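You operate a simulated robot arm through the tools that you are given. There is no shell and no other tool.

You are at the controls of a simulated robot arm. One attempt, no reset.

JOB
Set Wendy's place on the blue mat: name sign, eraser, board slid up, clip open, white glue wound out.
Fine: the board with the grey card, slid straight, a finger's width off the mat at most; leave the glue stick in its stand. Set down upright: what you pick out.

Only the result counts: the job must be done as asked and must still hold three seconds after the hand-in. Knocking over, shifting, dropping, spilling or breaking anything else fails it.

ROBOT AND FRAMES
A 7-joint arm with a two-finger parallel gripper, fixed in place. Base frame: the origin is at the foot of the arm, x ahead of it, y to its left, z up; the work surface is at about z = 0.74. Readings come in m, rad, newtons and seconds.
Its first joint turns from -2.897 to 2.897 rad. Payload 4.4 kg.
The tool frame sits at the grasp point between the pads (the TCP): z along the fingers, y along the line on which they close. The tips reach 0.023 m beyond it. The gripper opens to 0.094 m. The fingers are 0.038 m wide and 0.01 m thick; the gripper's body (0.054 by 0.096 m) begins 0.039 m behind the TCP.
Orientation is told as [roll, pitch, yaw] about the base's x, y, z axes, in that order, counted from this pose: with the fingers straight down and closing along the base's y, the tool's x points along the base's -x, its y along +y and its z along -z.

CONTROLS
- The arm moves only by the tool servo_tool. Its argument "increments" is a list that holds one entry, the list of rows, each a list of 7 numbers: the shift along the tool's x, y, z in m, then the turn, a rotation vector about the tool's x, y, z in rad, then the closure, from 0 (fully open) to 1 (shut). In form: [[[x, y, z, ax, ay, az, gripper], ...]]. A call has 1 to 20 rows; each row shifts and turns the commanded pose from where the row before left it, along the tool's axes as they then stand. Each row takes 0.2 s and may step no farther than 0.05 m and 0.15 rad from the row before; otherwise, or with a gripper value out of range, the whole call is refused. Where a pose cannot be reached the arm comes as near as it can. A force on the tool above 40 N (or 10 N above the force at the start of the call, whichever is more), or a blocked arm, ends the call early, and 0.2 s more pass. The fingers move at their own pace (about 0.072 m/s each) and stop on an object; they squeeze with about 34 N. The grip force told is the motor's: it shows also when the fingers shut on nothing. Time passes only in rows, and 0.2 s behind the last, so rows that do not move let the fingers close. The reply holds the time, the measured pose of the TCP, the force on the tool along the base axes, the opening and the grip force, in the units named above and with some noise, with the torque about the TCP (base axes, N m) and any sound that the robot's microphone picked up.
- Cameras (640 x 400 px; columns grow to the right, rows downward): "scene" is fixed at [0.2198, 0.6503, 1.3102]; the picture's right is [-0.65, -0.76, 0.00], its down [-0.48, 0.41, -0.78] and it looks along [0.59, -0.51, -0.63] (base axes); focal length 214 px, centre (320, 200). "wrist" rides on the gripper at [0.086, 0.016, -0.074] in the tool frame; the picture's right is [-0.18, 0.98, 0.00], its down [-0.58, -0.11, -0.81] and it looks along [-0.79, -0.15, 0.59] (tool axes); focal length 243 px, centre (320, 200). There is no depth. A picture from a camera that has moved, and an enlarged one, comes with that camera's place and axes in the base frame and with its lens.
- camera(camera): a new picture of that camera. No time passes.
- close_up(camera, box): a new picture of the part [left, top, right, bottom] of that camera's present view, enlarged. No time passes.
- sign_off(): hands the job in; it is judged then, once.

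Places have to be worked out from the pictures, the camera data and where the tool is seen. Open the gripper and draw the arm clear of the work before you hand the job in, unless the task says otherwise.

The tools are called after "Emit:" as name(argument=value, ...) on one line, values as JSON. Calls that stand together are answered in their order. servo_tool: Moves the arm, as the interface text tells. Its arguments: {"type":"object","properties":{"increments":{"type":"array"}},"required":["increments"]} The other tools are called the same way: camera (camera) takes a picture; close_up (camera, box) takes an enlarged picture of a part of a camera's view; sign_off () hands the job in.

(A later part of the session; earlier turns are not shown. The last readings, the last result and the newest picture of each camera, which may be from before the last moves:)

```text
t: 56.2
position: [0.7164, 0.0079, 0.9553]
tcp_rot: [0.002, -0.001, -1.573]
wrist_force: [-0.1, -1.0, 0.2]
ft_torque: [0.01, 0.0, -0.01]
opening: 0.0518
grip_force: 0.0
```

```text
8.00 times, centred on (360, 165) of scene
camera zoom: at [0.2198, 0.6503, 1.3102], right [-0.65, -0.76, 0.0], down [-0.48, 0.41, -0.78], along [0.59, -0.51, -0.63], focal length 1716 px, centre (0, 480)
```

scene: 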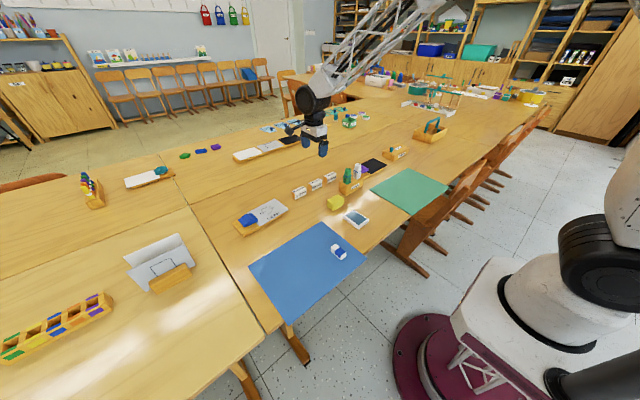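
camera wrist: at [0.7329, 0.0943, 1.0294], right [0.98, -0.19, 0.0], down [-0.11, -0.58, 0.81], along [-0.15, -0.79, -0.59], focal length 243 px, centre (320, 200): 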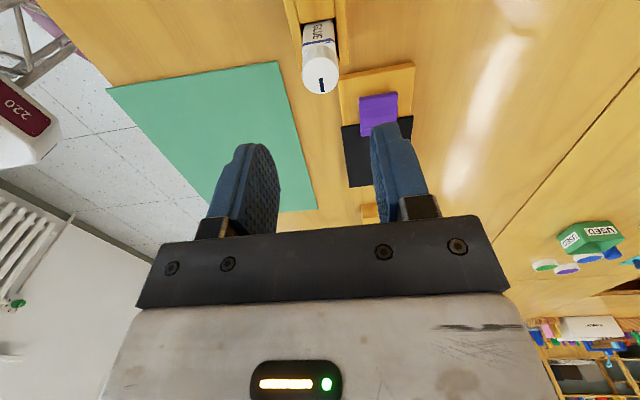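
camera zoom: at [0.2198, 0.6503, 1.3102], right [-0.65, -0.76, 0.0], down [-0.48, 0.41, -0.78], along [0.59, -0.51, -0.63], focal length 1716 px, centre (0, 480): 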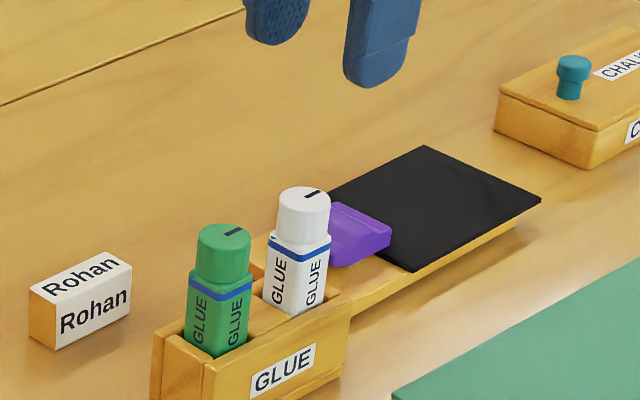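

The knob centre refines to (0.717, 0.010), diameter ~26 mm. A small blue triangle shows on the collar under the knob; I enlarge it, since it may show the turning direction.

Emit:
close_up(camera="wrist", box=[296, 0, 344, 60])

Emit:
close_up(camera="scene", box=[340, 158, 368, 186])

```text
6.67 times, centred on (320, 30) of wrist
camera zoom: at [0.7329, 0.0943, 1.0294], right [0.98, -0.19, 0.0], down [-0.11, -0.58, 0.81], along [-0.15, -0.79, -0.59], focal length 1618 px, centre (320, 1333)
```

zoom: 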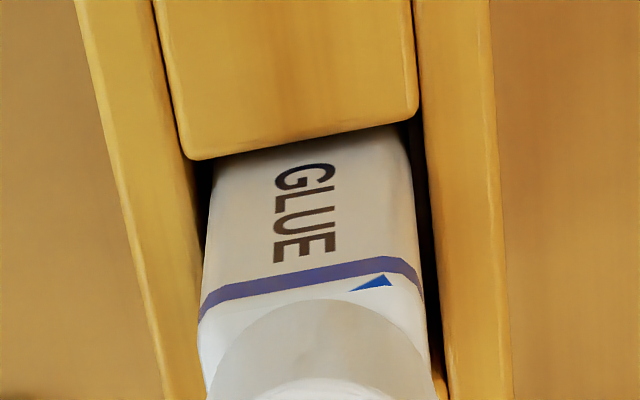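

```text
14.29 times, centred on (354, 172) of scene
camera zoom: at [0.2198, 0.6503, 1.3102], right [-0.65, -0.76, 0.0], down [-0.48, 0.41, -0.78], along [0.59, -0.51, -0.63], focal length 3064 px, centre (-166, 600)
```

zoom: 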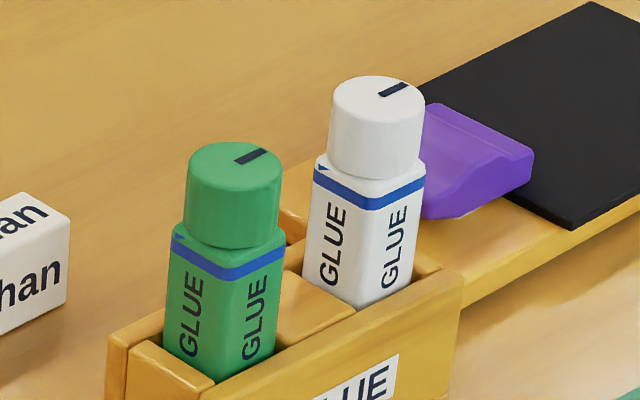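

The triangle sits on the collar's +y side near the +x corner. I zoom further to see which way it points.

Emit:
close_up(camera="wrist", box=[312, 34, 344, 54])

Emit:
close_up(camera="scene", box=[350, 160, 366, 170])

Emit:
close_up(camera="scene", box=[343, 165, 359, 175])

```text
16.00 times, centred on (328, 44) of wrist
camera zoom: at [0.7329, 0.0943, 1.0294], right [0.98, -0.19, 0.0], down [-0.11, -0.58, 0.81], along [-0.15, -0.79, -0.59], focal length 3882 px, centre (192, 2696)
```

zoom: 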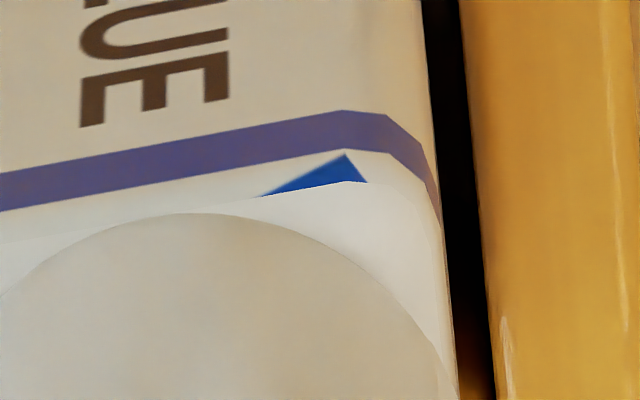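

```text
16.00 times, centred on (358, 165) of scene
camera zoom: at [0.2198, 0.6503, 1.3102], right [-0.65, -0.76, 0.0], down [-0.48, 0.41, -0.78], along [0.59, -0.51, -0.63], focal length 3432 px, centre (-288, 760)
```

zoom: 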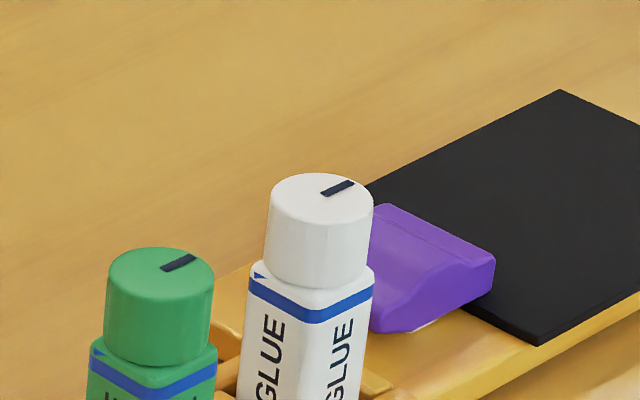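

```text
16.00 times, centred on (351, 170) of scene
camera zoom: at [0.2198, 0.6503, 1.3102], right [-0.65, -0.76, 0.0], down [-0.48, 0.41, -0.78], along [0.59, -0.51, -0.63], focal length 3432 px, centre (-176, 680)
```

zoom: 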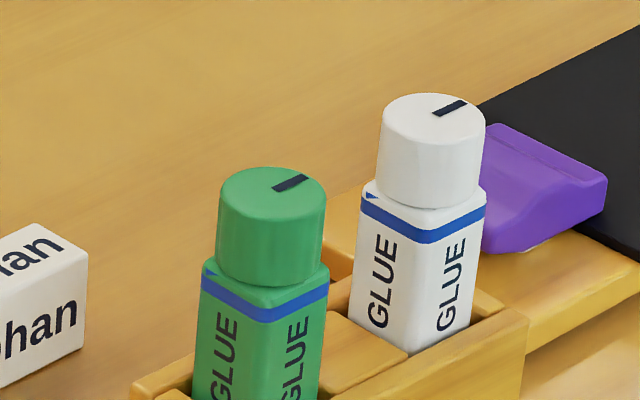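

The arrow on the collar's +y face points toward -x, i.e. counter-clockwise seen from above (the unscrewing way). I centre over the knob and descend so the pads cover only the knob's upper part.

Emit:
servo_tool(increments=[[[0.0022, 0.0007, 0.03, 0, 0, 0, 0.45], [0, 0, 0.03, 0, 0, 0, 0.45], [0, 0, 0.02, 0, 0, 0, 0.45], [0, 0, 0.013, 0, 0, 0, 0.45]]])

Emit:
camera(camera="wrist")

Emit:
close_up(camera="scene", box=[330, 145, 394, 185])

```text
t: 57.2
position: [0.7185, 0.0108, 0.8624]
tcp_rot: [0.002, -0.001, -1.571]
wrist_force: [0.2, -0.6, 0.2]
ft_torque: [-0.01, -0.01, 0.0]
opening: 0.0518
grip_force: 0.1
```

```text
taken
camera wrist: at [0.7336, 0.0967, 0.9364], right [0.98, -0.18, 0.0], down [-0.11, -0.58, 0.81], along [-0.15, -0.79, -0.59], focal length 243 px, centre (320, 200)
```

wrist: 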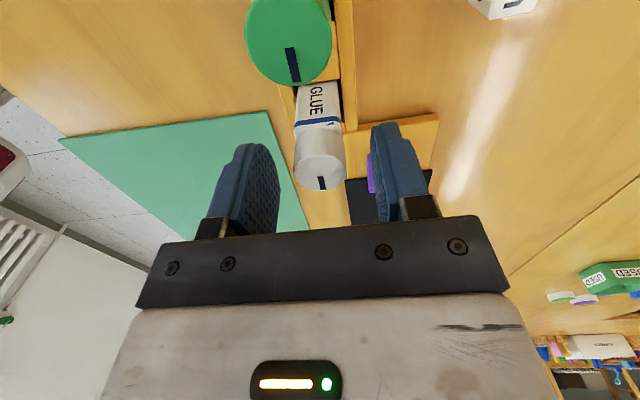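

```text
10.00 times, centred on (362, 165) of scene
camera zoom: at [0.2198, 0.6503, 1.3102], right [-0.65, -0.76, 0.0], down [-0.48, 0.41, -0.78], along [0.59, -0.51, -0.63], focal length 2145 px, centre (-100, 550)
```

zoom: 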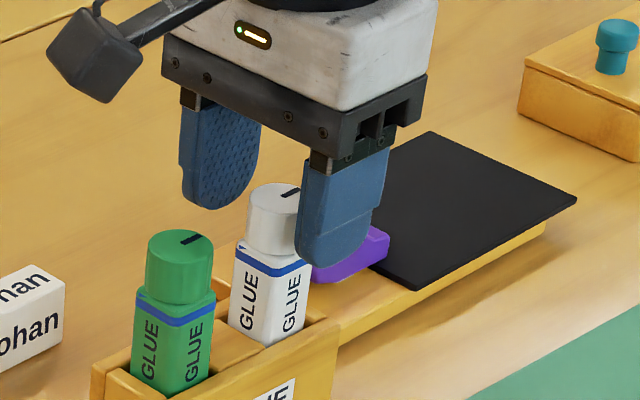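

The fingers straddle the knob. I zoom once more on the arrow from this nearer view before closing.

Emit:
close_up(camera="wrist", box=[286, 76, 358, 196])

Emit:
close_up(camera="wrist", box=[312, 114, 344, 134])

```text
3.33 times, centred on (322, 136) of wrist
camera zoom: at [0.7336, 0.0967, 0.9364], right [0.98, -0.18, 0.0], down [-0.11, -0.58, 0.81], along [-0.15, -0.79, -0.59], focal length 809 px, centre (313, 413)
```

zoom: 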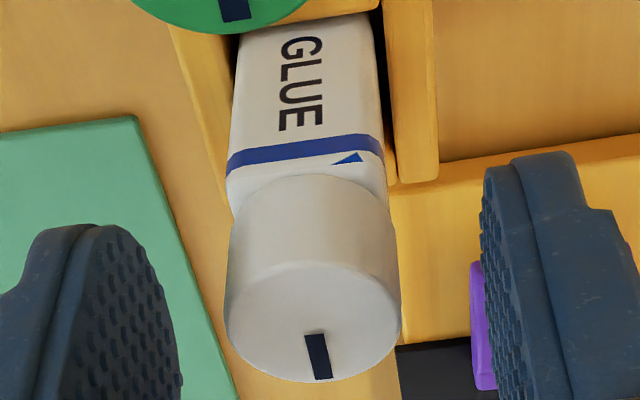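

```text
16.00 times, centred on (328, 124) of wrist
camera zoom: at [0.7336, 0.0967, 0.9364], right [0.98, -0.18, 0.0], down [-0.11, -0.58, 0.81], along [-0.15, -0.79, -0.59], focal length 3882 px, centre (192, 1416)
```

zoom: 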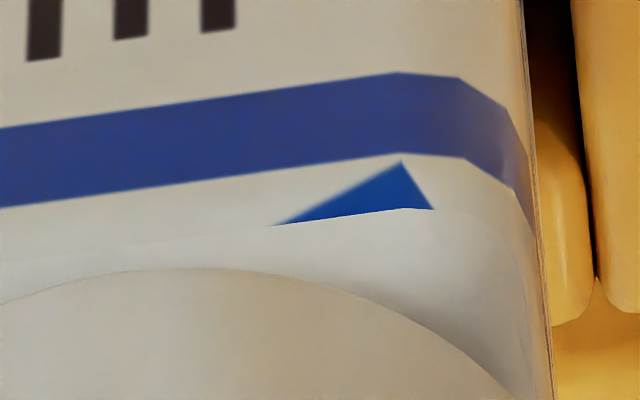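

The triangle's point suggests counter-clockwise turning; I'll test it gently. I close on the knob.

Emit:
servo_tool(increments=[[[0, 0, 0, 0, 0, 0, 0.6], [0, 0, 0, 0, 0, 0, 0.8], [0, 0, 0, 0, 0, 0, 1], [0, 0, 0, 0, 0, 0, 1]]])

Emit:
camera(camera="wrist")

```text
t: 58.2
position: [0.7183, 0.0097, 0.8627]
tcp_rot: [0.001, -0.002, -1.571]
wrist_force: [0.1, 0.4, 0.4]
ft_torque: [0.0, -0.02, 0.0]
opening: 0.024
grip_force: 34.2
```

```text
taken
camera wrist: at [0.7335, 0.0967, 0.9365], right [0.98, -0.18, 0.0], down [-0.11, -0.58, 0.81], along [-0.15, -0.79, -0.59], focal length 243 px, centre (320, 200)
```

wrist: 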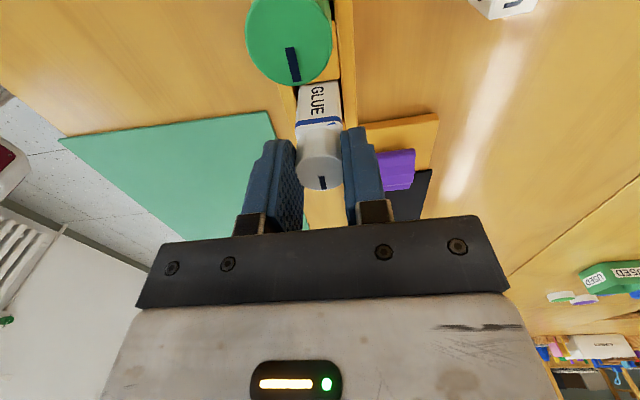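

The knob is held at 24 mm with no side force. I turn counter-clockwise by 0.2 rad as a test and read the torque.

Emit:
servo_tool(increments=[[[0, 0, 0, 0, 0, -0.07, 1], [0, 0, 0, 0, 0, -0.07, 1], [0, 0, 0, 0, 0, -0.06, 1]]])

Emit:
close_up(camera="wrist", box=[250, 70, 400, 200])

Emit:
close_up(camera="scene", box=[330, 145, 394, 185])

```text
t: 59.0
position: [0.7169, 0.0102, 0.8626]
tcp_rot: [0.003, 0.001, -1.371]
wrist_force: [-1.2, 0.6, -0.9]
ft_torque: [-0.03, 0.08, -0.08]
opening: 0.0237
grip_force: 34.3
```

```text
3.08 times, centred on (325, 135) of wrist
camera zoom: at [0.7159, 0.0981, 0.9366], right [1.0, 0.02, 0.0], down [0.01, -0.59, 0.81], along [0.01, -0.81, -0.59], focal length 746 px, centre (305, 400)
```

zoom: 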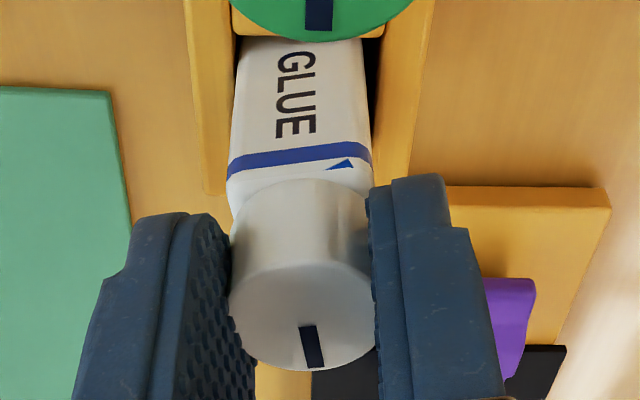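

```text
10.00 times, centred on (362, 165) of scene
camera zoom: at [0.2198, 0.6503, 1.3102], right [-0.65, -0.76, 0.0], down [-0.48, 0.41, -0.78], along [0.59, -0.51, -0.63], focal length 2145 px, centre (-100, 550)
```

zoom: 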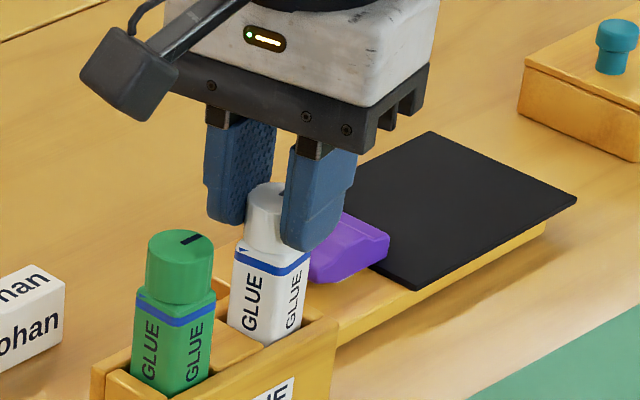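

The knob turns freely with the fingers (torque 0.08 Nm) while the body stays. I go on counter-clockwise by another ~1.1 rad.

Emit:
servo_tool(increments=[[[0, 0, 0, 0, 0, -0.12, 1], [0, 0, 0, 0, 0, -0.12, 1], [0, 0, 0, 0, 0, -0.12, 1], [0, 0, 0, 0, 0, -0.12, 1], [0, 0, 0, 0, 0, -0.12, 1], [0, 0, 0, 0, 0, -0.12, 1], [0, 0, 0, 0, 0, -0.12, 1], [0, 0, 0, 0, 0, -0.12, 1], [0, 0, 0, 0, 0, -0.12, 1]]])

Emit:
camera(camera="wrist")

Emit:
close_up(camera="scene", box=[330, 145, 394, 185])

```text
t: 61.0
position: [0.7174, 0.0114, 0.8634]
tcp_rot: [0.002, -0.002, -0.288]
wrist_force: [0.2, 0.2, 0.7]
ft_torque: [0.03, 0.04, -0.1]
opening: 0.0252
grip_force: 34.5
```

```text
taken
camera wrist: at [0.6391, 0.0507, 0.9363], right [0.46, 0.89, 0.0], down [0.53, -0.27, 0.81], along [0.72, -0.37, -0.59], focal length 243 px, centre (320, 200)
```

wrist: 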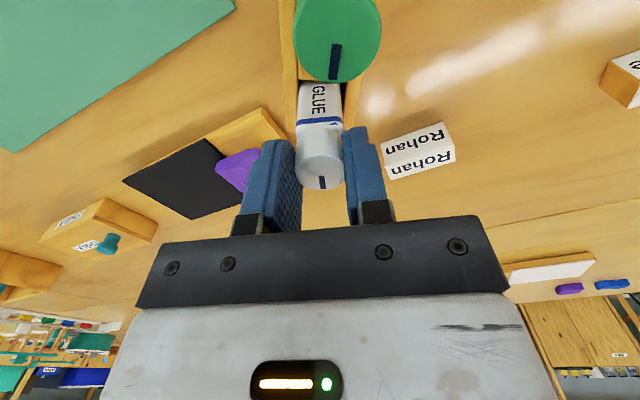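

```text
10.00 times, centred on (362, 165) of scene
camera zoom: at [0.2198, 0.6503, 1.3102], right [-0.65, -0.76, 0.0], down [-0.48, 0.41, -0.78], along [0.59, -0.51, -0.63], focal length 2145 px, centre (-100, 550)
```

zoom: 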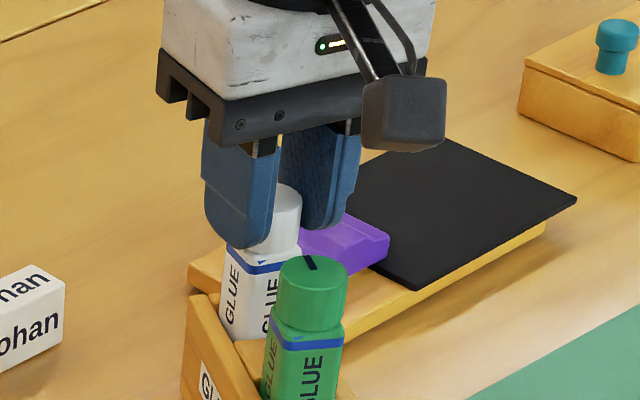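

Unexpected: the picture shows the whole stand has turned with the knob (the knob did not turn in its body). I must undo that. First I look closely at the stand and at the arrows now facing the scene camera before turning back.

Emit:
close_up(camera="scene", box=[346, 165, 370, 185])

Emit:
close_up(camera="wrist", box=[270, 60, 390, 200])

Emit:
close_up(camera="wrist", box=[312, 114, 344, 134])

```text
16.00 times, centred on (358, 175) of scene
camera zoom: at [0.2198, 0.6503, 1.3102], right [-0.65, -0.76, 0.0], down [-0.48, 0.41, -0.78], along [0.59, -0.51, -0.63], focal length 3432 px, centre (-288, 600)
```

zoom: 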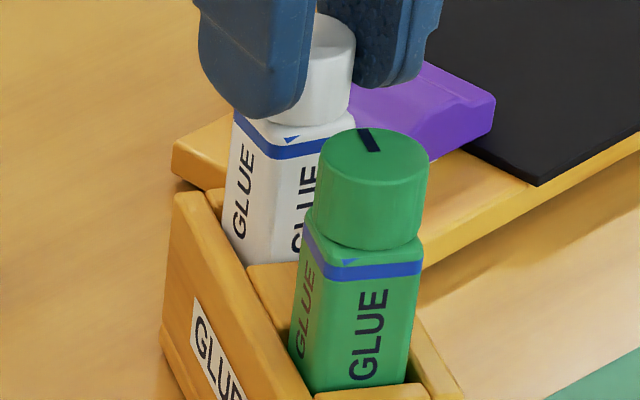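

```text
2.86 times, centred on (330, 130) of wrist
camera zoom: at [0.6391, 0.0507, 0.9363], right [0.46, 0.89, 0.0], down [0.53, -0.27, 0.81], along [0.72, -0.37, -0.59], focal length 693 px, centre (291, 400)
```

zoom: 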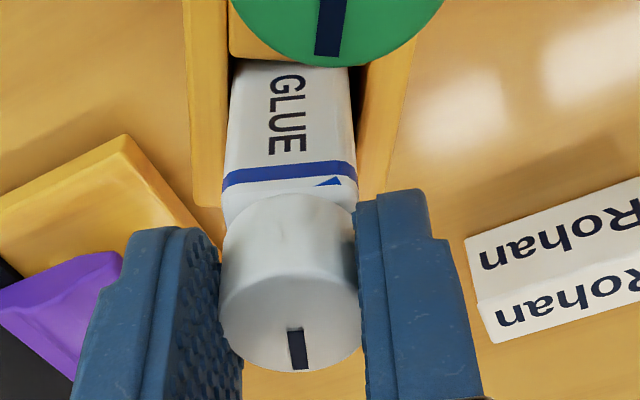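

```text
16.00 times, centred on (328, 124) of wrist
camera zoom: at [0.6391, 0.0507, 0.9363], right [0.46, 0.89, 0.0], down [0.53, -0.27, 0.81], along [0.72, -0.37, -0.59], focal length 3882 px, centre (192, 1416)
```

zoom: 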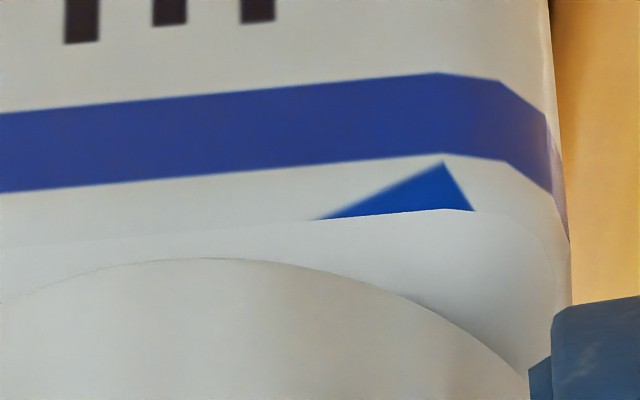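

The knob's mark still points away from the green stick, so only the stand turned; counter-clockwise is evidently blocked. I turn back clockwise 0.2 rad and see whether the stand returns or the knob turns in its body.

Emit:
servo_tool(increments=[[[0, 0, 0, 0, 0, 0.05, 1], [0, 0, 0, 0, 0, 0.05, 1], [0, 0, 0, 0, 0, 0.05, 1], [0, 0, 0, 0, 0, 0.05, 1]]])

Emit:
close_up(camera="scene", box=[330, 145, 394, 185])

Emit:
close_up(camera="wrist", box=[270, 60, 390, 200])

```text
t: 62.0
position: [0.7174, 0.0098, 0.8629]
tcp_rot: [0.002, -0.003, -0.49]
wrist_force: [1.0, -0.5, 0.4]
ft_torque: [-0.02, -0.02, 0.01]
opening: 0.0251
grip_force: 34.3
```

```text
10.00 times, centred on (362, 165) of scene
camera zoom: at [0.2198, 0.6503, 1.3102], right [-0.65, -0.76, 0.0], down [-0.48, 0.41, -0.78], along [0.59, -0.51, -0.63], focal length 2145 px, centre (-100, 550)
```

zoom: 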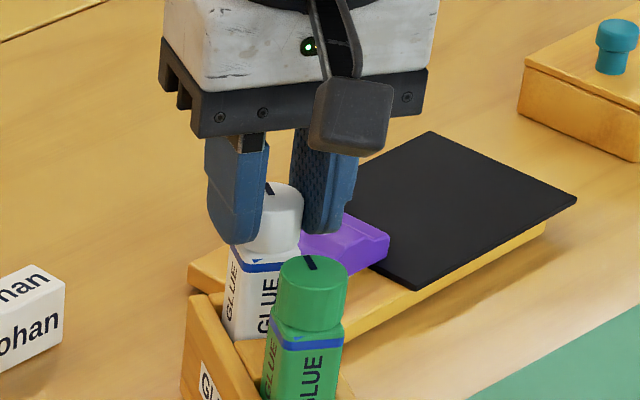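

```text
2.86 times, centred on (330, 130) of wrist
camera zoom: at [0.6487, 0.0655, 0.9363], right [0.63, 0.78, 0.0], down [0.46, -0.37, 0.81], along [0.63, -0.5, -0.59], focal length 693 px, centre (291, 400)
```

zoom: 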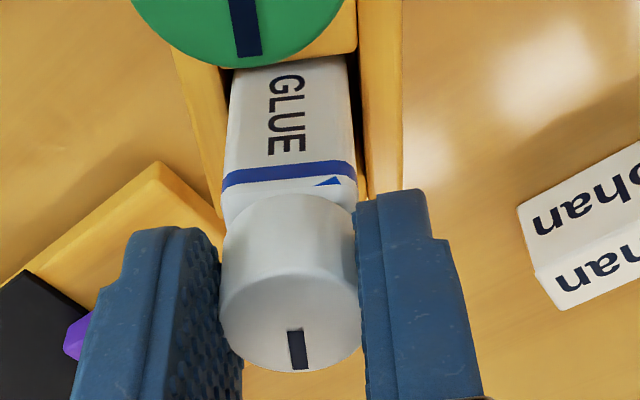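

The stick itself has play in its slot and turned back with the fingers while the stand waits. I continue clockwise another 0.2 rad and watch.

Emit:
servo_tool(increments=[[[0, 0, 0, 0, 0, 0.05, 1], [0, 0, 0, 0, 0, 0.05, 1], [0, 0, 0, 0, 0, 0.05, 1], [0, 0, 0, 0, 0, 0.05, 1]]])

Emit:
close_up(camera="scene", box=[330, 145, 394, 185])

Emit:
close_up(camera="wrist", box=[270, 60, 390, 200])

```text
t: 63.0
position: [0.7184, 0.0111, 0.8616]
tcp_rot: [0.003, 0.001, -0.69]
wrist_force: [0.5, 0.1, 2.1]
ft_torque: [-0.01, -0.11, 0.01]
opening: 0.0252
grip_force: 33.7
```

```text
10.00 times, centred on (362, 165) of scene
camera zoom: at [0.2198, 0.6503, 1.3102], right [-0.65, -0.76, 0.0], down [-0.48, 0.41, -0.78], along [0.59, -0.51, -0.63], focal length 2145 px, centre (-100, 550)
```

zoom: 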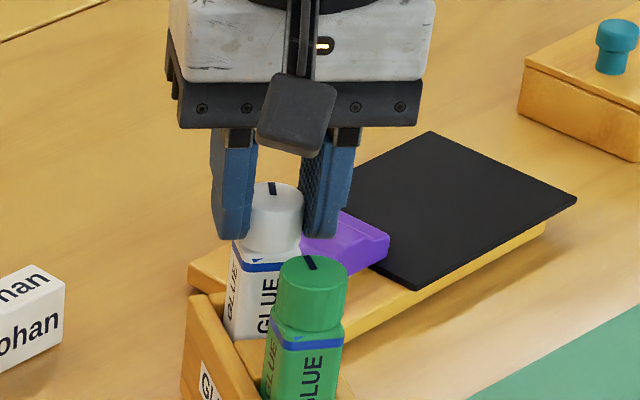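

```text
2.86 times, centred on (330, 130) of wrist
camera zoom: at [0.661, 0.0781, 0.9363], right [0.77, 0.64, 0.0], down [0.38, -0.45, 0.81], along [0.52, -0.62, -0.59], focal length 693 px, centre (291, 400)
```

zoom: 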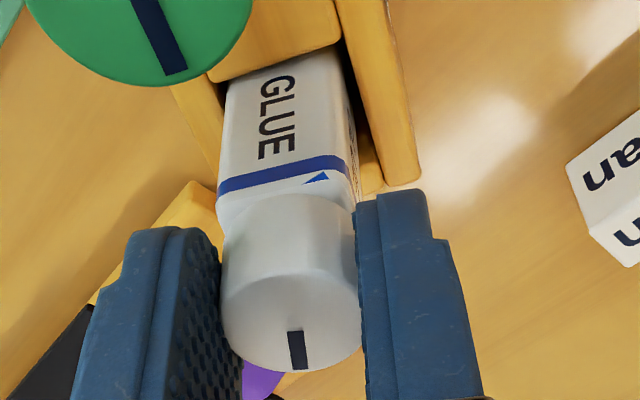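

Now the knob is turning in its body clockwise while the stand stays still, so clockwise is the winding-out direction. I continue clockwise ~0.9 rad in modest steps.

Emit:
servo_tool(increments=[[[0, 0, 0, 0, 0, 0.09, 1], [0, 0, 0, 0, 0, 0.09, 1], [0, 0, 0, 0, 0, 0.09, 1], [0, 0, 0, 0, 0, 0.09, 1], [0, 0, 0, 0, 0, 0.09, 1], [0, 0, 0, 0, 0, 0.09, 1], [0, 0, 0, 0, 0, 0.09, 1], [0, 0, 0, 0, 0, 0.09, 1], [0, 0, 0, 0, 0, 0.09, 1], [0, 0, 0, 0, 0, 0.09, 1]]])

Emit:
close_up(camera="scene", box=[330, 145, 394, 185])

Emit:
close_up(camera="wrist", box=[230, 40, 410, 200])

```text
t: 65.2
position: [0.7177, 0.0108, 0.863]
tcp_rot: [0.002, -0.002, -1.592]
wrist_force: [1.8, -0.2, 0.6]
ft_torque: [-0.02, -0.11, 0.01]
opening: 0.0254
grip_force: 34.1
```

```text
10.00 times, centred on (362, 165) of scene
camera zoom: at [0.2198, 0.6503, 1.3102], right [-0.65, -0.76, 0.0], down [-0.48, 0.41, -0.78], along [0.59, -0.51, -0.63], focal length 2145 px, centre (-100, 550)
```

zoom: 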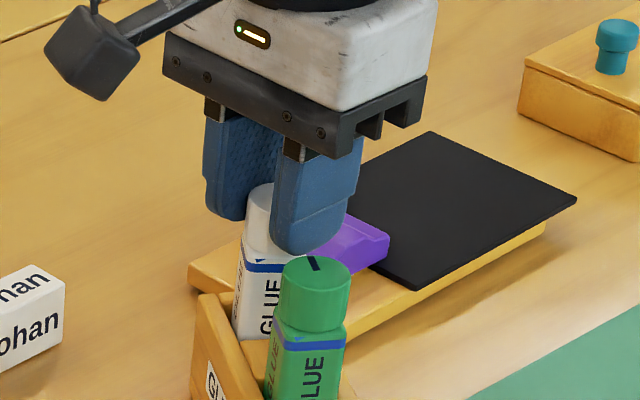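

```text
2.50 times, centred on (320, 120) of wrist
camera zoom: at [0.7351, 0.0964, 0.9365], right [0.98, -0.2, 0.0], down [-0.12, -0.58, 0.81], along [-0.16, -0.79, -0.59], focal length 606 px, centre (320, 400)
```

zoom: 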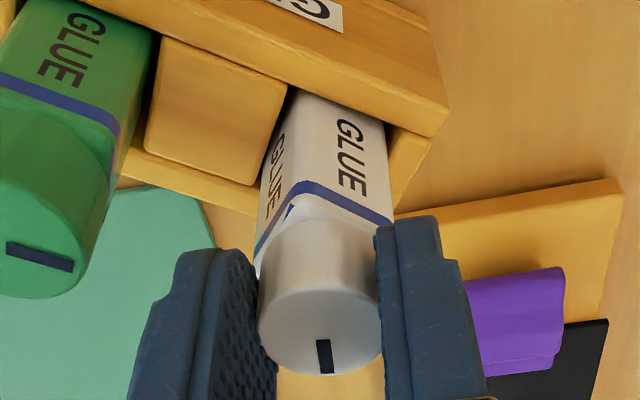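

The knob has turned about 1 rad clockwise in its body, the stand only crept slightly back. I continue clockwise another 0.9 rad, watching for joint limits.

Emit:
servo_tool(increments=[[[0, 0, 0, 0, 0, 0.09, 1], [0, 0, 0, 0, 0, 0.09, 1], [0, 0, 0, 0, 0, 0.09, 1], [0, 0, 0, 0, 0, 0.09, 1], [0, 0, 0, 0, 0, 0.09, 1], [0, 0, 0, 0, 0, 0.09, 1], [0, 0, 0, 0, 0, 0.09, 1], [0, 0, 0, 0, 0, 0.09, 1], [0, 0, 0, 0, 0, 0.09, 1], [0, 0, 0, 0, 0, 0.09, 1]]])

Emit:
close_up(camera="scene", box=[330, 145, 394, 185])

Emit:
close_up(camera="wrist", box=[230, 40, 410, 200])

```text
t: 67.4
position: [0.718, 0.0103, 0.8616]
tcp_rot: [0.001, 0.001, -2.492]
wrist_force: [2.0, -0.4, 0.2]
ft_torque: [-0.05, -0.08, -0.01]
opening: 0.0252
grip_force: 33.9
```

```text
10.00 times, centred on (362, 165) of scene
camera zoom: at [0.2198, 0.6503, 1.3102], right [-0.65, -0.76, 0.0], down [-0.48, 0.41, -0.78], along [0.59, -0.51, -0.63], focal length 2145 px, centre (-100, 550)
```

zoom: 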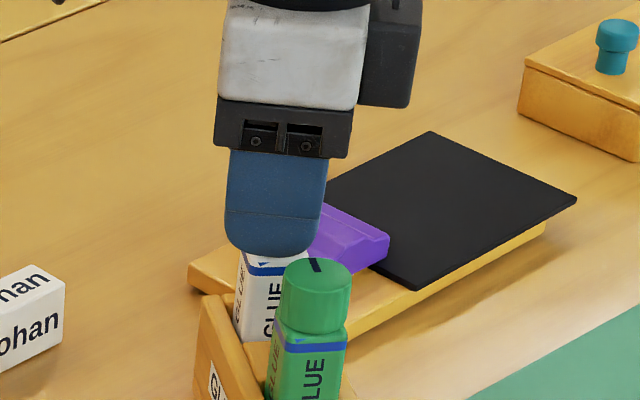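

```text
2.50 times, centred on (320, 120) of wrist
camera zoom: at [0.7962, 0.05, 0.9367], right [0.45, -0.89, 0.0], down [-0.53, -0.27, 0.81], along [-0.72, -0.36, -0.59], focal length 606 px, centre (320, 400)
```

zoom: 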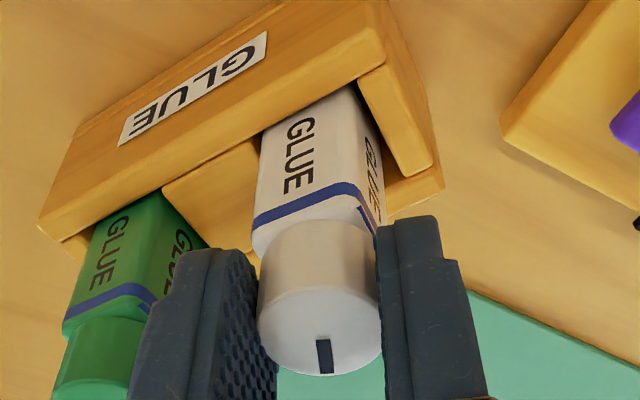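

Roughly 1.9 rad of clockwise turn relative to the body by now, force low. I keep turning clockwise in a shorter stretch to find either an end stop or the wrist limit.

Emit:
servo_tool(increments=[[[0, 0, 0, 0, 0, 0.08, 1], [0, 0, 0, 0, 0, 0.08, 1], [0, 0, 0, 0, 0, 0.08, 1], [0, 0, 0, 0, 0, 0.08, 1], [0, 0, 0, 0, 0, 0.08, 1]]])

Emit:
close_up(camera="scene", box=[330, 145, 394, 185])

Emit:
close_up(camera="wrist", box=[230, 40, 410, 200])

```text
t: 68.6
position: [0.7177, 0.0124, 0.8618]
tcp_rot: [0.001, 0.001, -2.891]
wrist_force: [2.4, -1.5, 1.3]
ft_torque: [-0.08, -0.08, 0.03]
opening: 0.0251
grip_force: 33.6
```

```text
10.00 times, centred on (362, 165) of scene
camera zoom: at [0.2198, 0.6503, 1.3102], right [-0.65, -0.76, 0.0], down [-0.48, 0.41, -0.78], along [0.59, -0.51, -0.63], focal length 2145 px, centre (-100, 550)
```

zoom: 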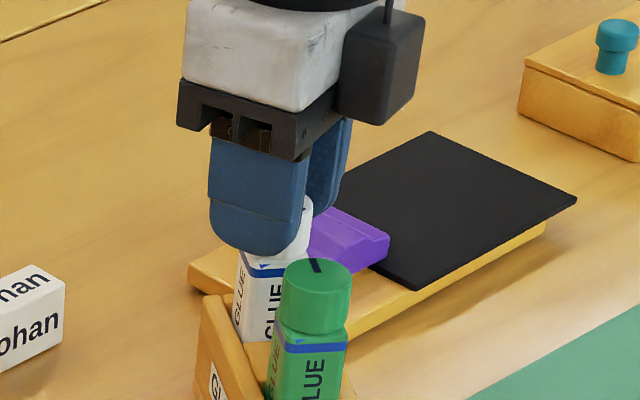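

```text
2.50 times, centred on (320, 120) of wrist
camera zoom: at [0.8053, 0.0162, 0.9366], right [0.07, -1.0, 0.0], down [-0.59, -0.04, 0.81], along [-0.8, -0.05, -0.59], focal length 606 px, centre (320, 400)
```

zoom: 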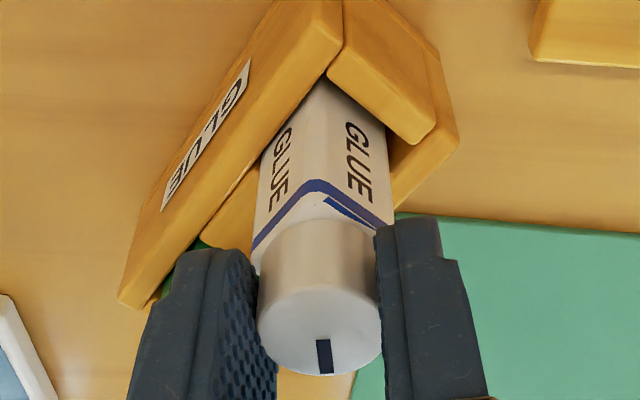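

A longer blue mark shows on another body face. I zoom in on it since it may be the shaft of a direction arrow.

Emit:
close_up(camera="wrist", box=[308, 108, 348, 133])

Emit:
camera(camera="wrist")

```text
16.00 times, centred on (328, 120) of wrist
camera zoom: at [0.8053, 0.0162, 0.9366], right [0.07, -1.0, 0.0], down [-0.59, -0.04, 0.81], along [-0.8, -0.05, -0.59], focal length 3882 px, centre (192, 1472)
```

zoom: 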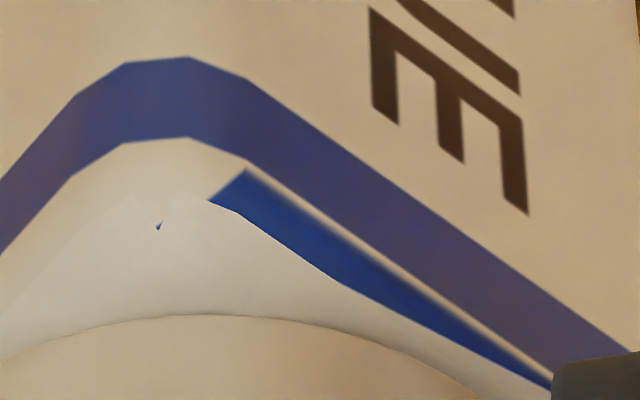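

```text
taken
camera wrist: at [0.8053, 0.0162, 0.9366], right [0.07, -1.0, 0.0], down [-0.59, -0.04, 0.81], along [-0.8, -0.05, -0.59], focal length 243 px, centre (320, 200)
```

wrist: 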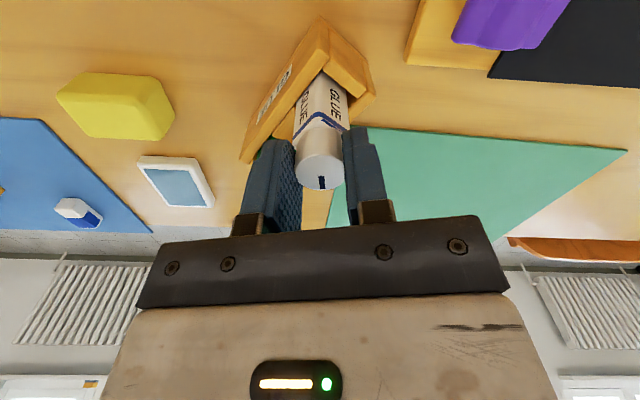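

That is only print; I carry on. I'm at yaw -2.89, so I regrasp: open to ~40 mm, rise 30 mm clear of both knobs, and turn back counter-clockwise by π.

Emit:
servo_tool(increments=[[[0, 0, 0, 0, 0, 0, 0.8], [0, 0, 0, 0, 0, 0, 0.6], [0, 0, 0, 0, 0, 0, 0.58], [0, 0, -0.01, 0, 0, 0, 0.58], [0, 0, -0.025, 0, 0, 0, 0.58]]])

Emit:
close_up(camera="scene", box=[330, 145, 394, 185])

Emit:
close_up(camera="wrist", box=[230, 20, 410, 180])

```text
t: 69.8
position: [0.7171, 0.0105, 0.8975]
tcp_rot: [0.0, 0.0, -2.89]
wrist_force: [-0.5, -0.7, -0.4]
ft_torque: [0.0, 0.02, -0.01]
opening: 0.0394
grip_force: 0.0
```

```text
10.00 times, centred on (362, 165) of scene
camera zoom: at [0.2198, 0.6503, 1.3102], right [-0.65, -0.76, 0.0], down [-0.48, 0.41, -0.78], along [0.59, -0.51, -0.63], focal length 2145 px, centre (-100, 550)
```

zoom: 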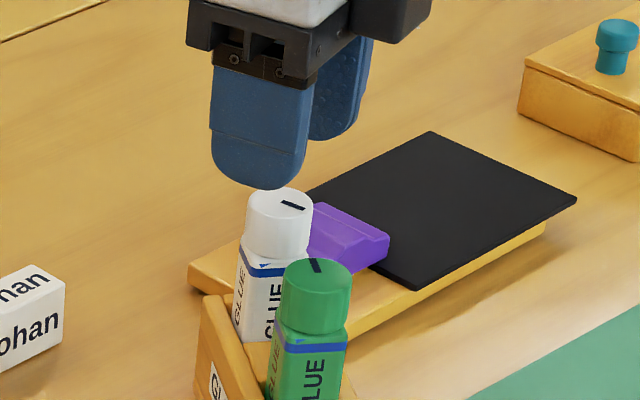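

```text
2.50 times, centred on (320, 100) of wrist
camera zoom: at [0.8043, 0.0161, 0.9714], right [0.07, -1.0, 0.0], down [-0.59, -0.04, 0.81], along [-0.8, -0.05, -0.59], focal length 606 px, centre (320, 450)
```

zoom: 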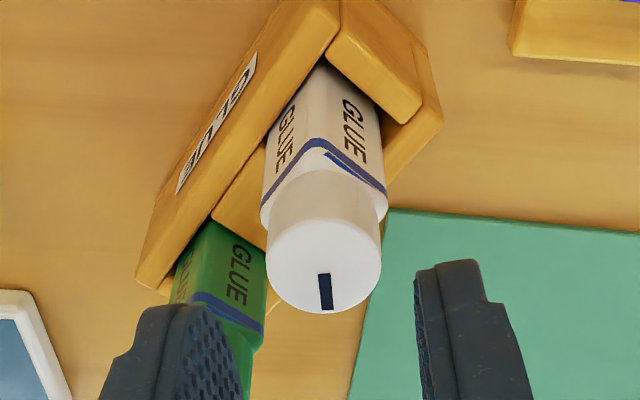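

The white knob's mark has moved to about -x (≈135° clockwise relative to its body). I turn the open hand back counter-clockwise by π above the knobs.

Emit:
servo_tool(increments=[[[0, 0, 0, 0, 0, -0.15, 0.58], [0, 0, 0, 0, 0, -0.15, 0.58], [0, 0, 0, 0, 0, -0.15, 0.58], [0, 0, 0, 0, 0, -0.15, 0.58], [0, 0, 0, 0, 0, -0.15, 0.58], [0, 0, 0, 0, 0, -0.15, 0.58], [0, 0, 0, 0, 0, -0.15, 0.58], [0, 0, 0, 0, 0, -0.15, 0.58], [0, 0, 0, 0, 0, -0.15, 0.58], [0, 0, 0, 0, 0, -0.15, 0.58], [0, 0, 0, 0, 0, -0.15, 0.58], [0, 0, 0, 0, 0, -0.15, 0.58], [0, 0, 0, 0, 0, -0.15, 0.58], [0, 0, 0, 0, 0, -0.15, 0.58], [0, 0, 0, 0, 0, -0.15, 0.58], [0, 0, 0, 0, 0, -0.15, 0.58], [0, 0, 0, 0, 0, -0.15, 0.58], [0, 0, 0, 0, 0, -0.15, 0.58], [0, 0, 0, 0, 0, -0.15, 0.58], [0, 0, 0, 0, 0, -0.15, 0.58]]])

Emit:
servo_tool(increments=[[[0, 0, 0, 0, 0, -0.1416, 0.58], [0, 0, 0, 0, 0, 0, 0.58]]])

Emit:
camera(camera="wrist")

Emit:
close_up(camera="scene", box=[330, 145, 394, 185])

```text
t: 74.0
position: [0.7166, 0.0095, 0.8974]
tcp_rot: [-0.001, -0.001, 0.11]
wrist_force: [0.2, -0.6, 0.8]
ft_torque: [0.0, 0.01, 0.01]
opening: 0.0394
grip_force: 0.1
```

```text
t: 74.6
position: [0.7178, 0.0103, 0.897]
tcp_rot: [0.0, -0.001, 0.251]
wrist_force: [0.1, -0.2, -0.8]
ft_torque: [-0.01, -0.01, 0.01]
opening: 0.0395
grip_force: 0.2
```

```text
taken
camera wrist: at [0.6295, 0.0045, 0.9712], right [-0.07, 1.0, 0.0], down [0.59, 0.04, 0.81], along [0.81, 0.05, -0.59], focal length 243 px, centre (320, 200)
```

wrist: 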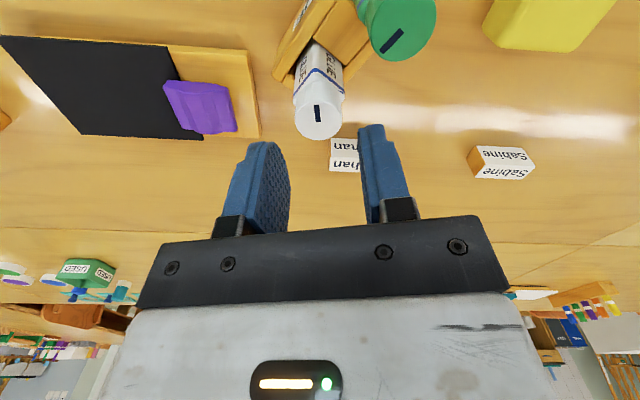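

```text
10.00 times, centred on (362, 165) of scene
camera zoom: at [0.2198, 0.6503, 1.3102], right [-0.65, -0.76, 0.0], down [-0.48, 0.41, -0.78], along [0.59, -0.51, -0.63], focal length 2145 px, centre (-100, 550)
```

zoom: 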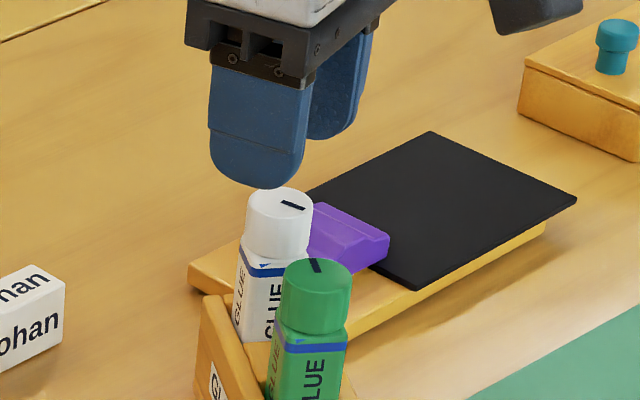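

The knob centre now seems ~5 mm nearer (x≈0.7125). I shift the hand to that, lower over the knob and grip again.

Emit:
servo_tool(increments=[[[0.00485, 0.00124, 0, 0, 0, 0, 0.58], [0, 0, 0.02, 0, 0, 0, 0.58], [0, 0, 0.015, 0, 0, 0, 0.58]]])

Emit:
camera(camera="wrist")

Emit:
close_up(camera="scene", box=[330, 145, 394, 185])

```text
t: 75.4
position: [0.7115, 0.011, 0.8625]
tcp_rot: [0.001, -0.002, 0.25]
wrist_force: [-0.5, -0.3, -0.6]
ft_torque: [0.0, 0.02, 0.04]
opening: 0.0394
grip_force: 0.0
```

```text
taken
camera wrist: at [0.6246, 0.0048, 0.9363], right [-0.06, 1.0, 0.0], down [0.59, 0.04, 0.81], along [0.81, 0.05, -0.59], focal length 243 px, centre (320, 200)
```

wrist: 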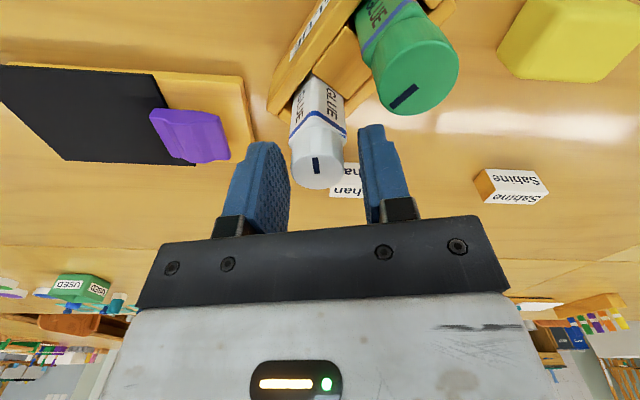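

```text
10.00 times, centred on (362, 165) of scene
camera zoom: at [0.2198, 0.6503, 1.3102], right [-0.65, -0.76, 0.0], down [-0.48, 0.41, -0.78], along [0.59, -0.51, -0.63], focal length 2145 px, centre (-100, 550)
```

zoom: 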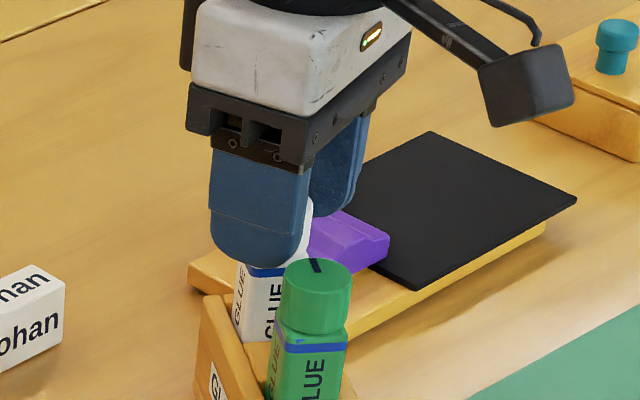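

The knob is centred between the fingers again. I close and continue clockwise.

Emit:
servo_tool(increments=[[[0, 0, 0, 0, 0, 0, 0.75], [0, 0, 0, 0, 0, 0, 1], [0, 0, 0, 0, 0, 0, 1], [0, 0, 0, 0, 0, 0.06, 1], [0, 0, 0, 0, 0, 0.08, 1], [0, 0, 0, 0, 0, 0.08, 1], [0, 0, 0, 0, 0, 0.08, 1], [0, 0, 0, 0, 0, 0.08, 1]]])

Emit:
camera(camera="wrist")

Emit:
close_up(camera="scene", box=[330, 145, 394, 185])

```text
t: 77.2
position: [0.7124, 0.0112, 0.8617]
tcp_rot: [0.003, -0.003, -0.129]
wrist_force: [1.1, -1.9, -0.5]
ft_torque: [-0.05, -0.06, 0.04]
opening: 0.0251
grip_force: 34.2
```

```text
taken
camera wrist: at [0.6289, 0.0377, 0.9362], right [0.31, 0.95, 0.0], down [0.56, -0.18, 0.81], along [0.77, -0.25, -0.59], focal length 243 px, centre (320, 200)
```

wrist: 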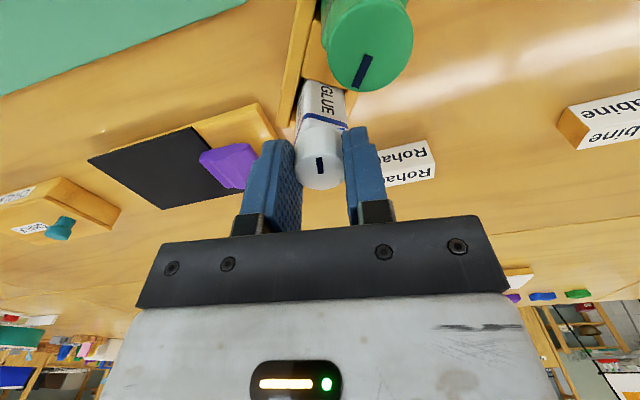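

```text
10.00 times, centred on (362, 165) of scene
camera zoom: at [0.2198, 0.6503, 1.3102], right [-0.65, -0.76, 0.0], down [-0.48, 0.41, -0.78], along [0.59, -0.51, -0.63], focal length 2145 px, centre (-100, 550)
```

zoom: 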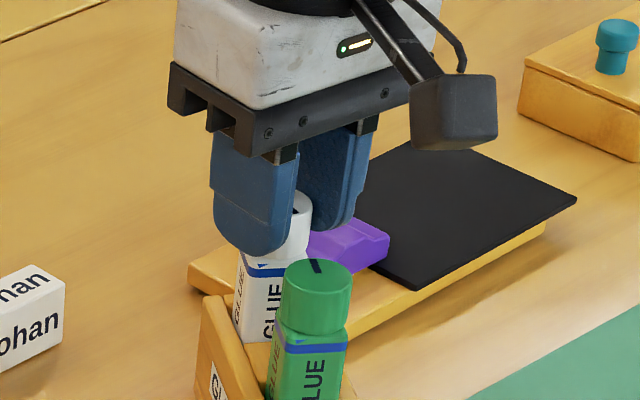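

The stand stays while the knob turns. I go on clockwise another 1.2 rad.

Emit:
servo_tool(increments=[[[0, 0, 0, 0, 0, 0.09, 1], [0, 0, 0, 0, 0, 0.09, 1], [0, 0, 0, 0, 0, 0.09, 1], [0, 0, 0, 0, 0, 0.09, 1], [0, 0, 0, 0, 0, 0.09, 1], [0, 0, 0, 0, 0, 0.09, 1], [0, 0, 0, 0, 0, 0.09, 1], [0, 0, 0, 0, 0, 0.09, 1], [0, 0, 0, 0, 0, 0.09, 1], [0, 0, 0, 0, 0, 0.09, 1], [0, 0, 0, 0, 0, 0.09, 1], [0, 0, 0, 0, 0, 0.09, 1], [0, 0, 0, 0, 0, 0.09, 1]]])

Emit:
camera(camera="wrist")

Emit:
close_up(camera="scene", box=[330, 145, 394, 185])

```text
t: 80.0
position: [0.7118, 0.0107, 0.8622]
tcp_rot: [0.002, -0.002, -1.303]
wrist_force: [-0.9, -0.2, -1.4]
ft_torque: [0.04, 0.14, 0.13]
opening: 0.0252
grip_force: 33.9
```

```text
taken
camera wrist: at [0.7051, 0.0982, 0.9365], right [1.0, 0.08, 0.0], down [0.05, -0.59, 0.81], along [0.07, -0.8, -0.59], focal length 243 px, centre (320, 200)
```

wrist: 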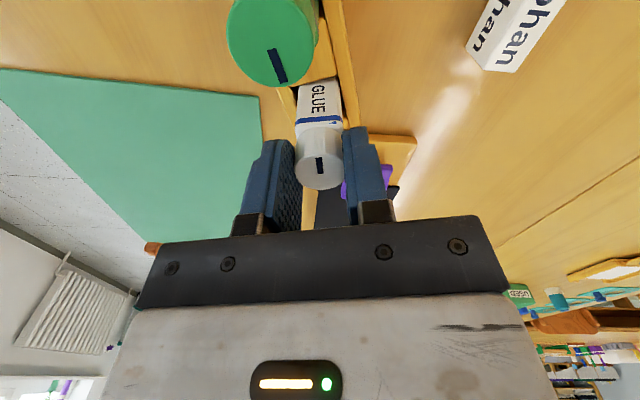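

```text
10.00 times, centred on (362, 165) of scene
camera zoom: at [0.2198, 0.6503, 1.3102], right [-0.65, -0.76, 0.0], down [-0.48, 0.41, -0.78], along [0.59, -0.51, -0.63], focal length 2145 px, centre (-100, 550)
```

zoom: 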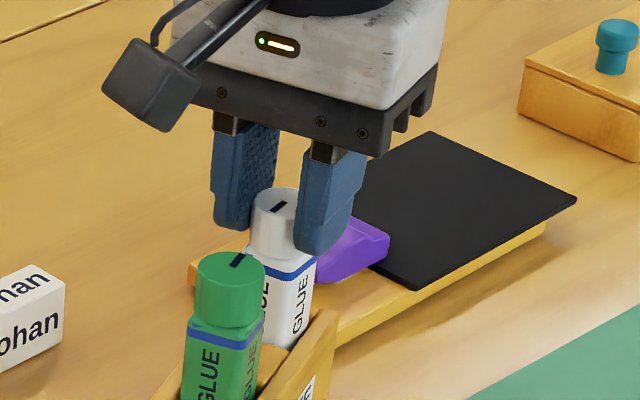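

The knob has come to its end stop after a half turn (mark now points toward the green stick) and the stand is now turning back clockwise with it, which is what I need. About 22° remain; I continue clockwise carefully and compare with the first picture.

Emit:
servo_tool(increments=[[[0, 0, 0, 0, 0, 0.06, 1], [0, 0, 0, 0, 0, 0.06, 1], [0, 0, 0, 0, 0, 0.06, 1], [0, 0, 0, 0, 0, 0.06, 1]]])

Emit:
camera(camera="wrist")

Emit:
close_up(camera="scene", box=[330, 155, 390, 195])

```text
t: 81.0
position: [0.7126, 0.0113, 0.8632]
tcp_rot: [0.001, -0.001, -1.541]
wrist_force: [-1.7, 0.0, -1.3]
ft_torque: [0.06, 0.09, 0.08]
opening: 0.0251
grip_force: 33.5
```

```text
taken
camera wrist: at [0.7261, 0.0972, 0.9367], right [0.99, -0.16, 0.0], down [-0.09, -0.58, 0.81], along [-0.12, -0.8, -0.59], focal length 243 px, centre (320, 200)
```

wrist: 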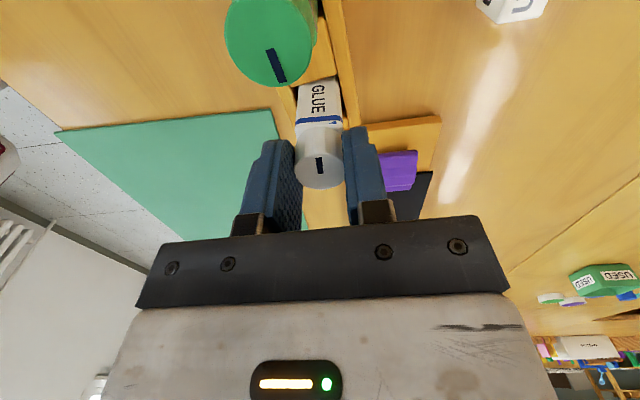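

```text
10.00 times, centred on (360, 175) of scene
camera zoom: at [0.2198, 0.6503, 1.3102], right [-0.65, -0.76, 0.0], down [-0.48, 0.41, -0.78], along [0.59, -0.51, -0.63], focal length 2145 px, centre (-80, 450)
```

zoom: 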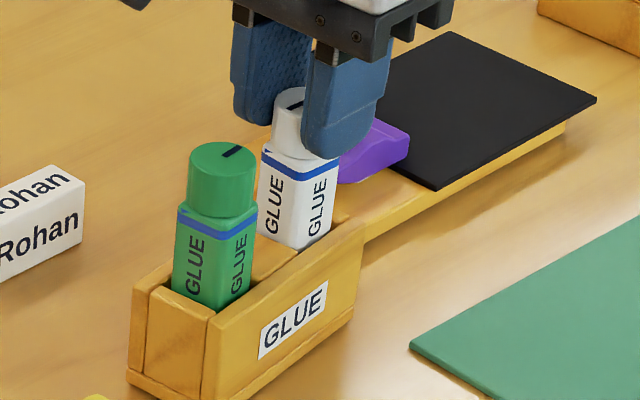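

Compared with the first picture the stand is still ~7° counter-clockwise of its original pose. I turn 0.13 rad more and compare again.

Emit:
servo_tool(increments=[[[0, 0, 0, 0, 0, 0.045, 1], [0, 0, 0, 0, 0, 0.045, 1], [0, 0, 0, 0, 0, 0.04, 1]]])

Emit:
close_up(camera="scene", box=[330, 155, 390, 195])

Emit:
camera(camera="wrist")

```text
t: 81.8
position: [0.7128, 0.0107, 0.8631]
tcp_rot: [0.003, 0.002, -1.671]
wrist_force: [-0.4, 0.6, 0.3]
ft_torque: [0.14, 0.05, 0.09]
opening: 0.0252
grip_force: 33.8
```

```text
10.00 times, centred on (360, 175) of scene
camera zoom: at [0.2198, 0.6503, 1.3102], right [-0.65, -0.76, 0.0], down [-0.48, 0.41, -0.78], along [0.59, -0.51, -0.63], focal length 2145 px, centre (-80, 450)
```

zoom: 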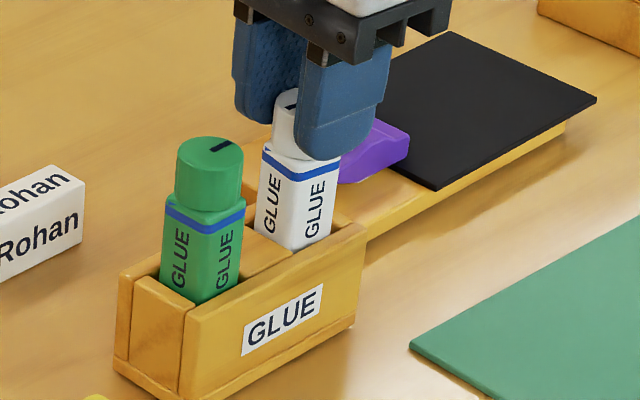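

```text
taken
camera wrist: at [0.737, 0.0949, 0.9367], right [0.96, -0.28, 0.0], down [-0.17, -0.57, 0.81], along [-0.23, -0.77, -0.59], focal length 243 px, centre (320, 200)
```

wrist: 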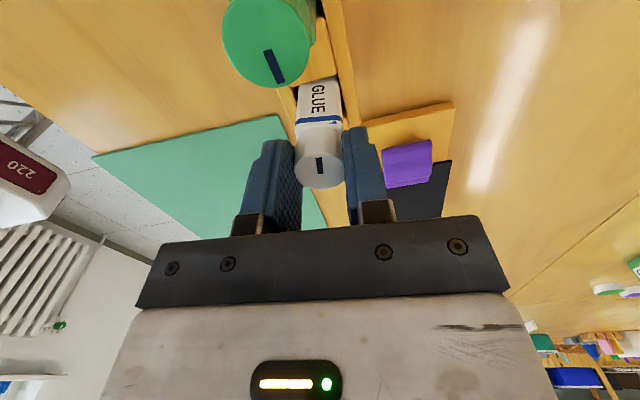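

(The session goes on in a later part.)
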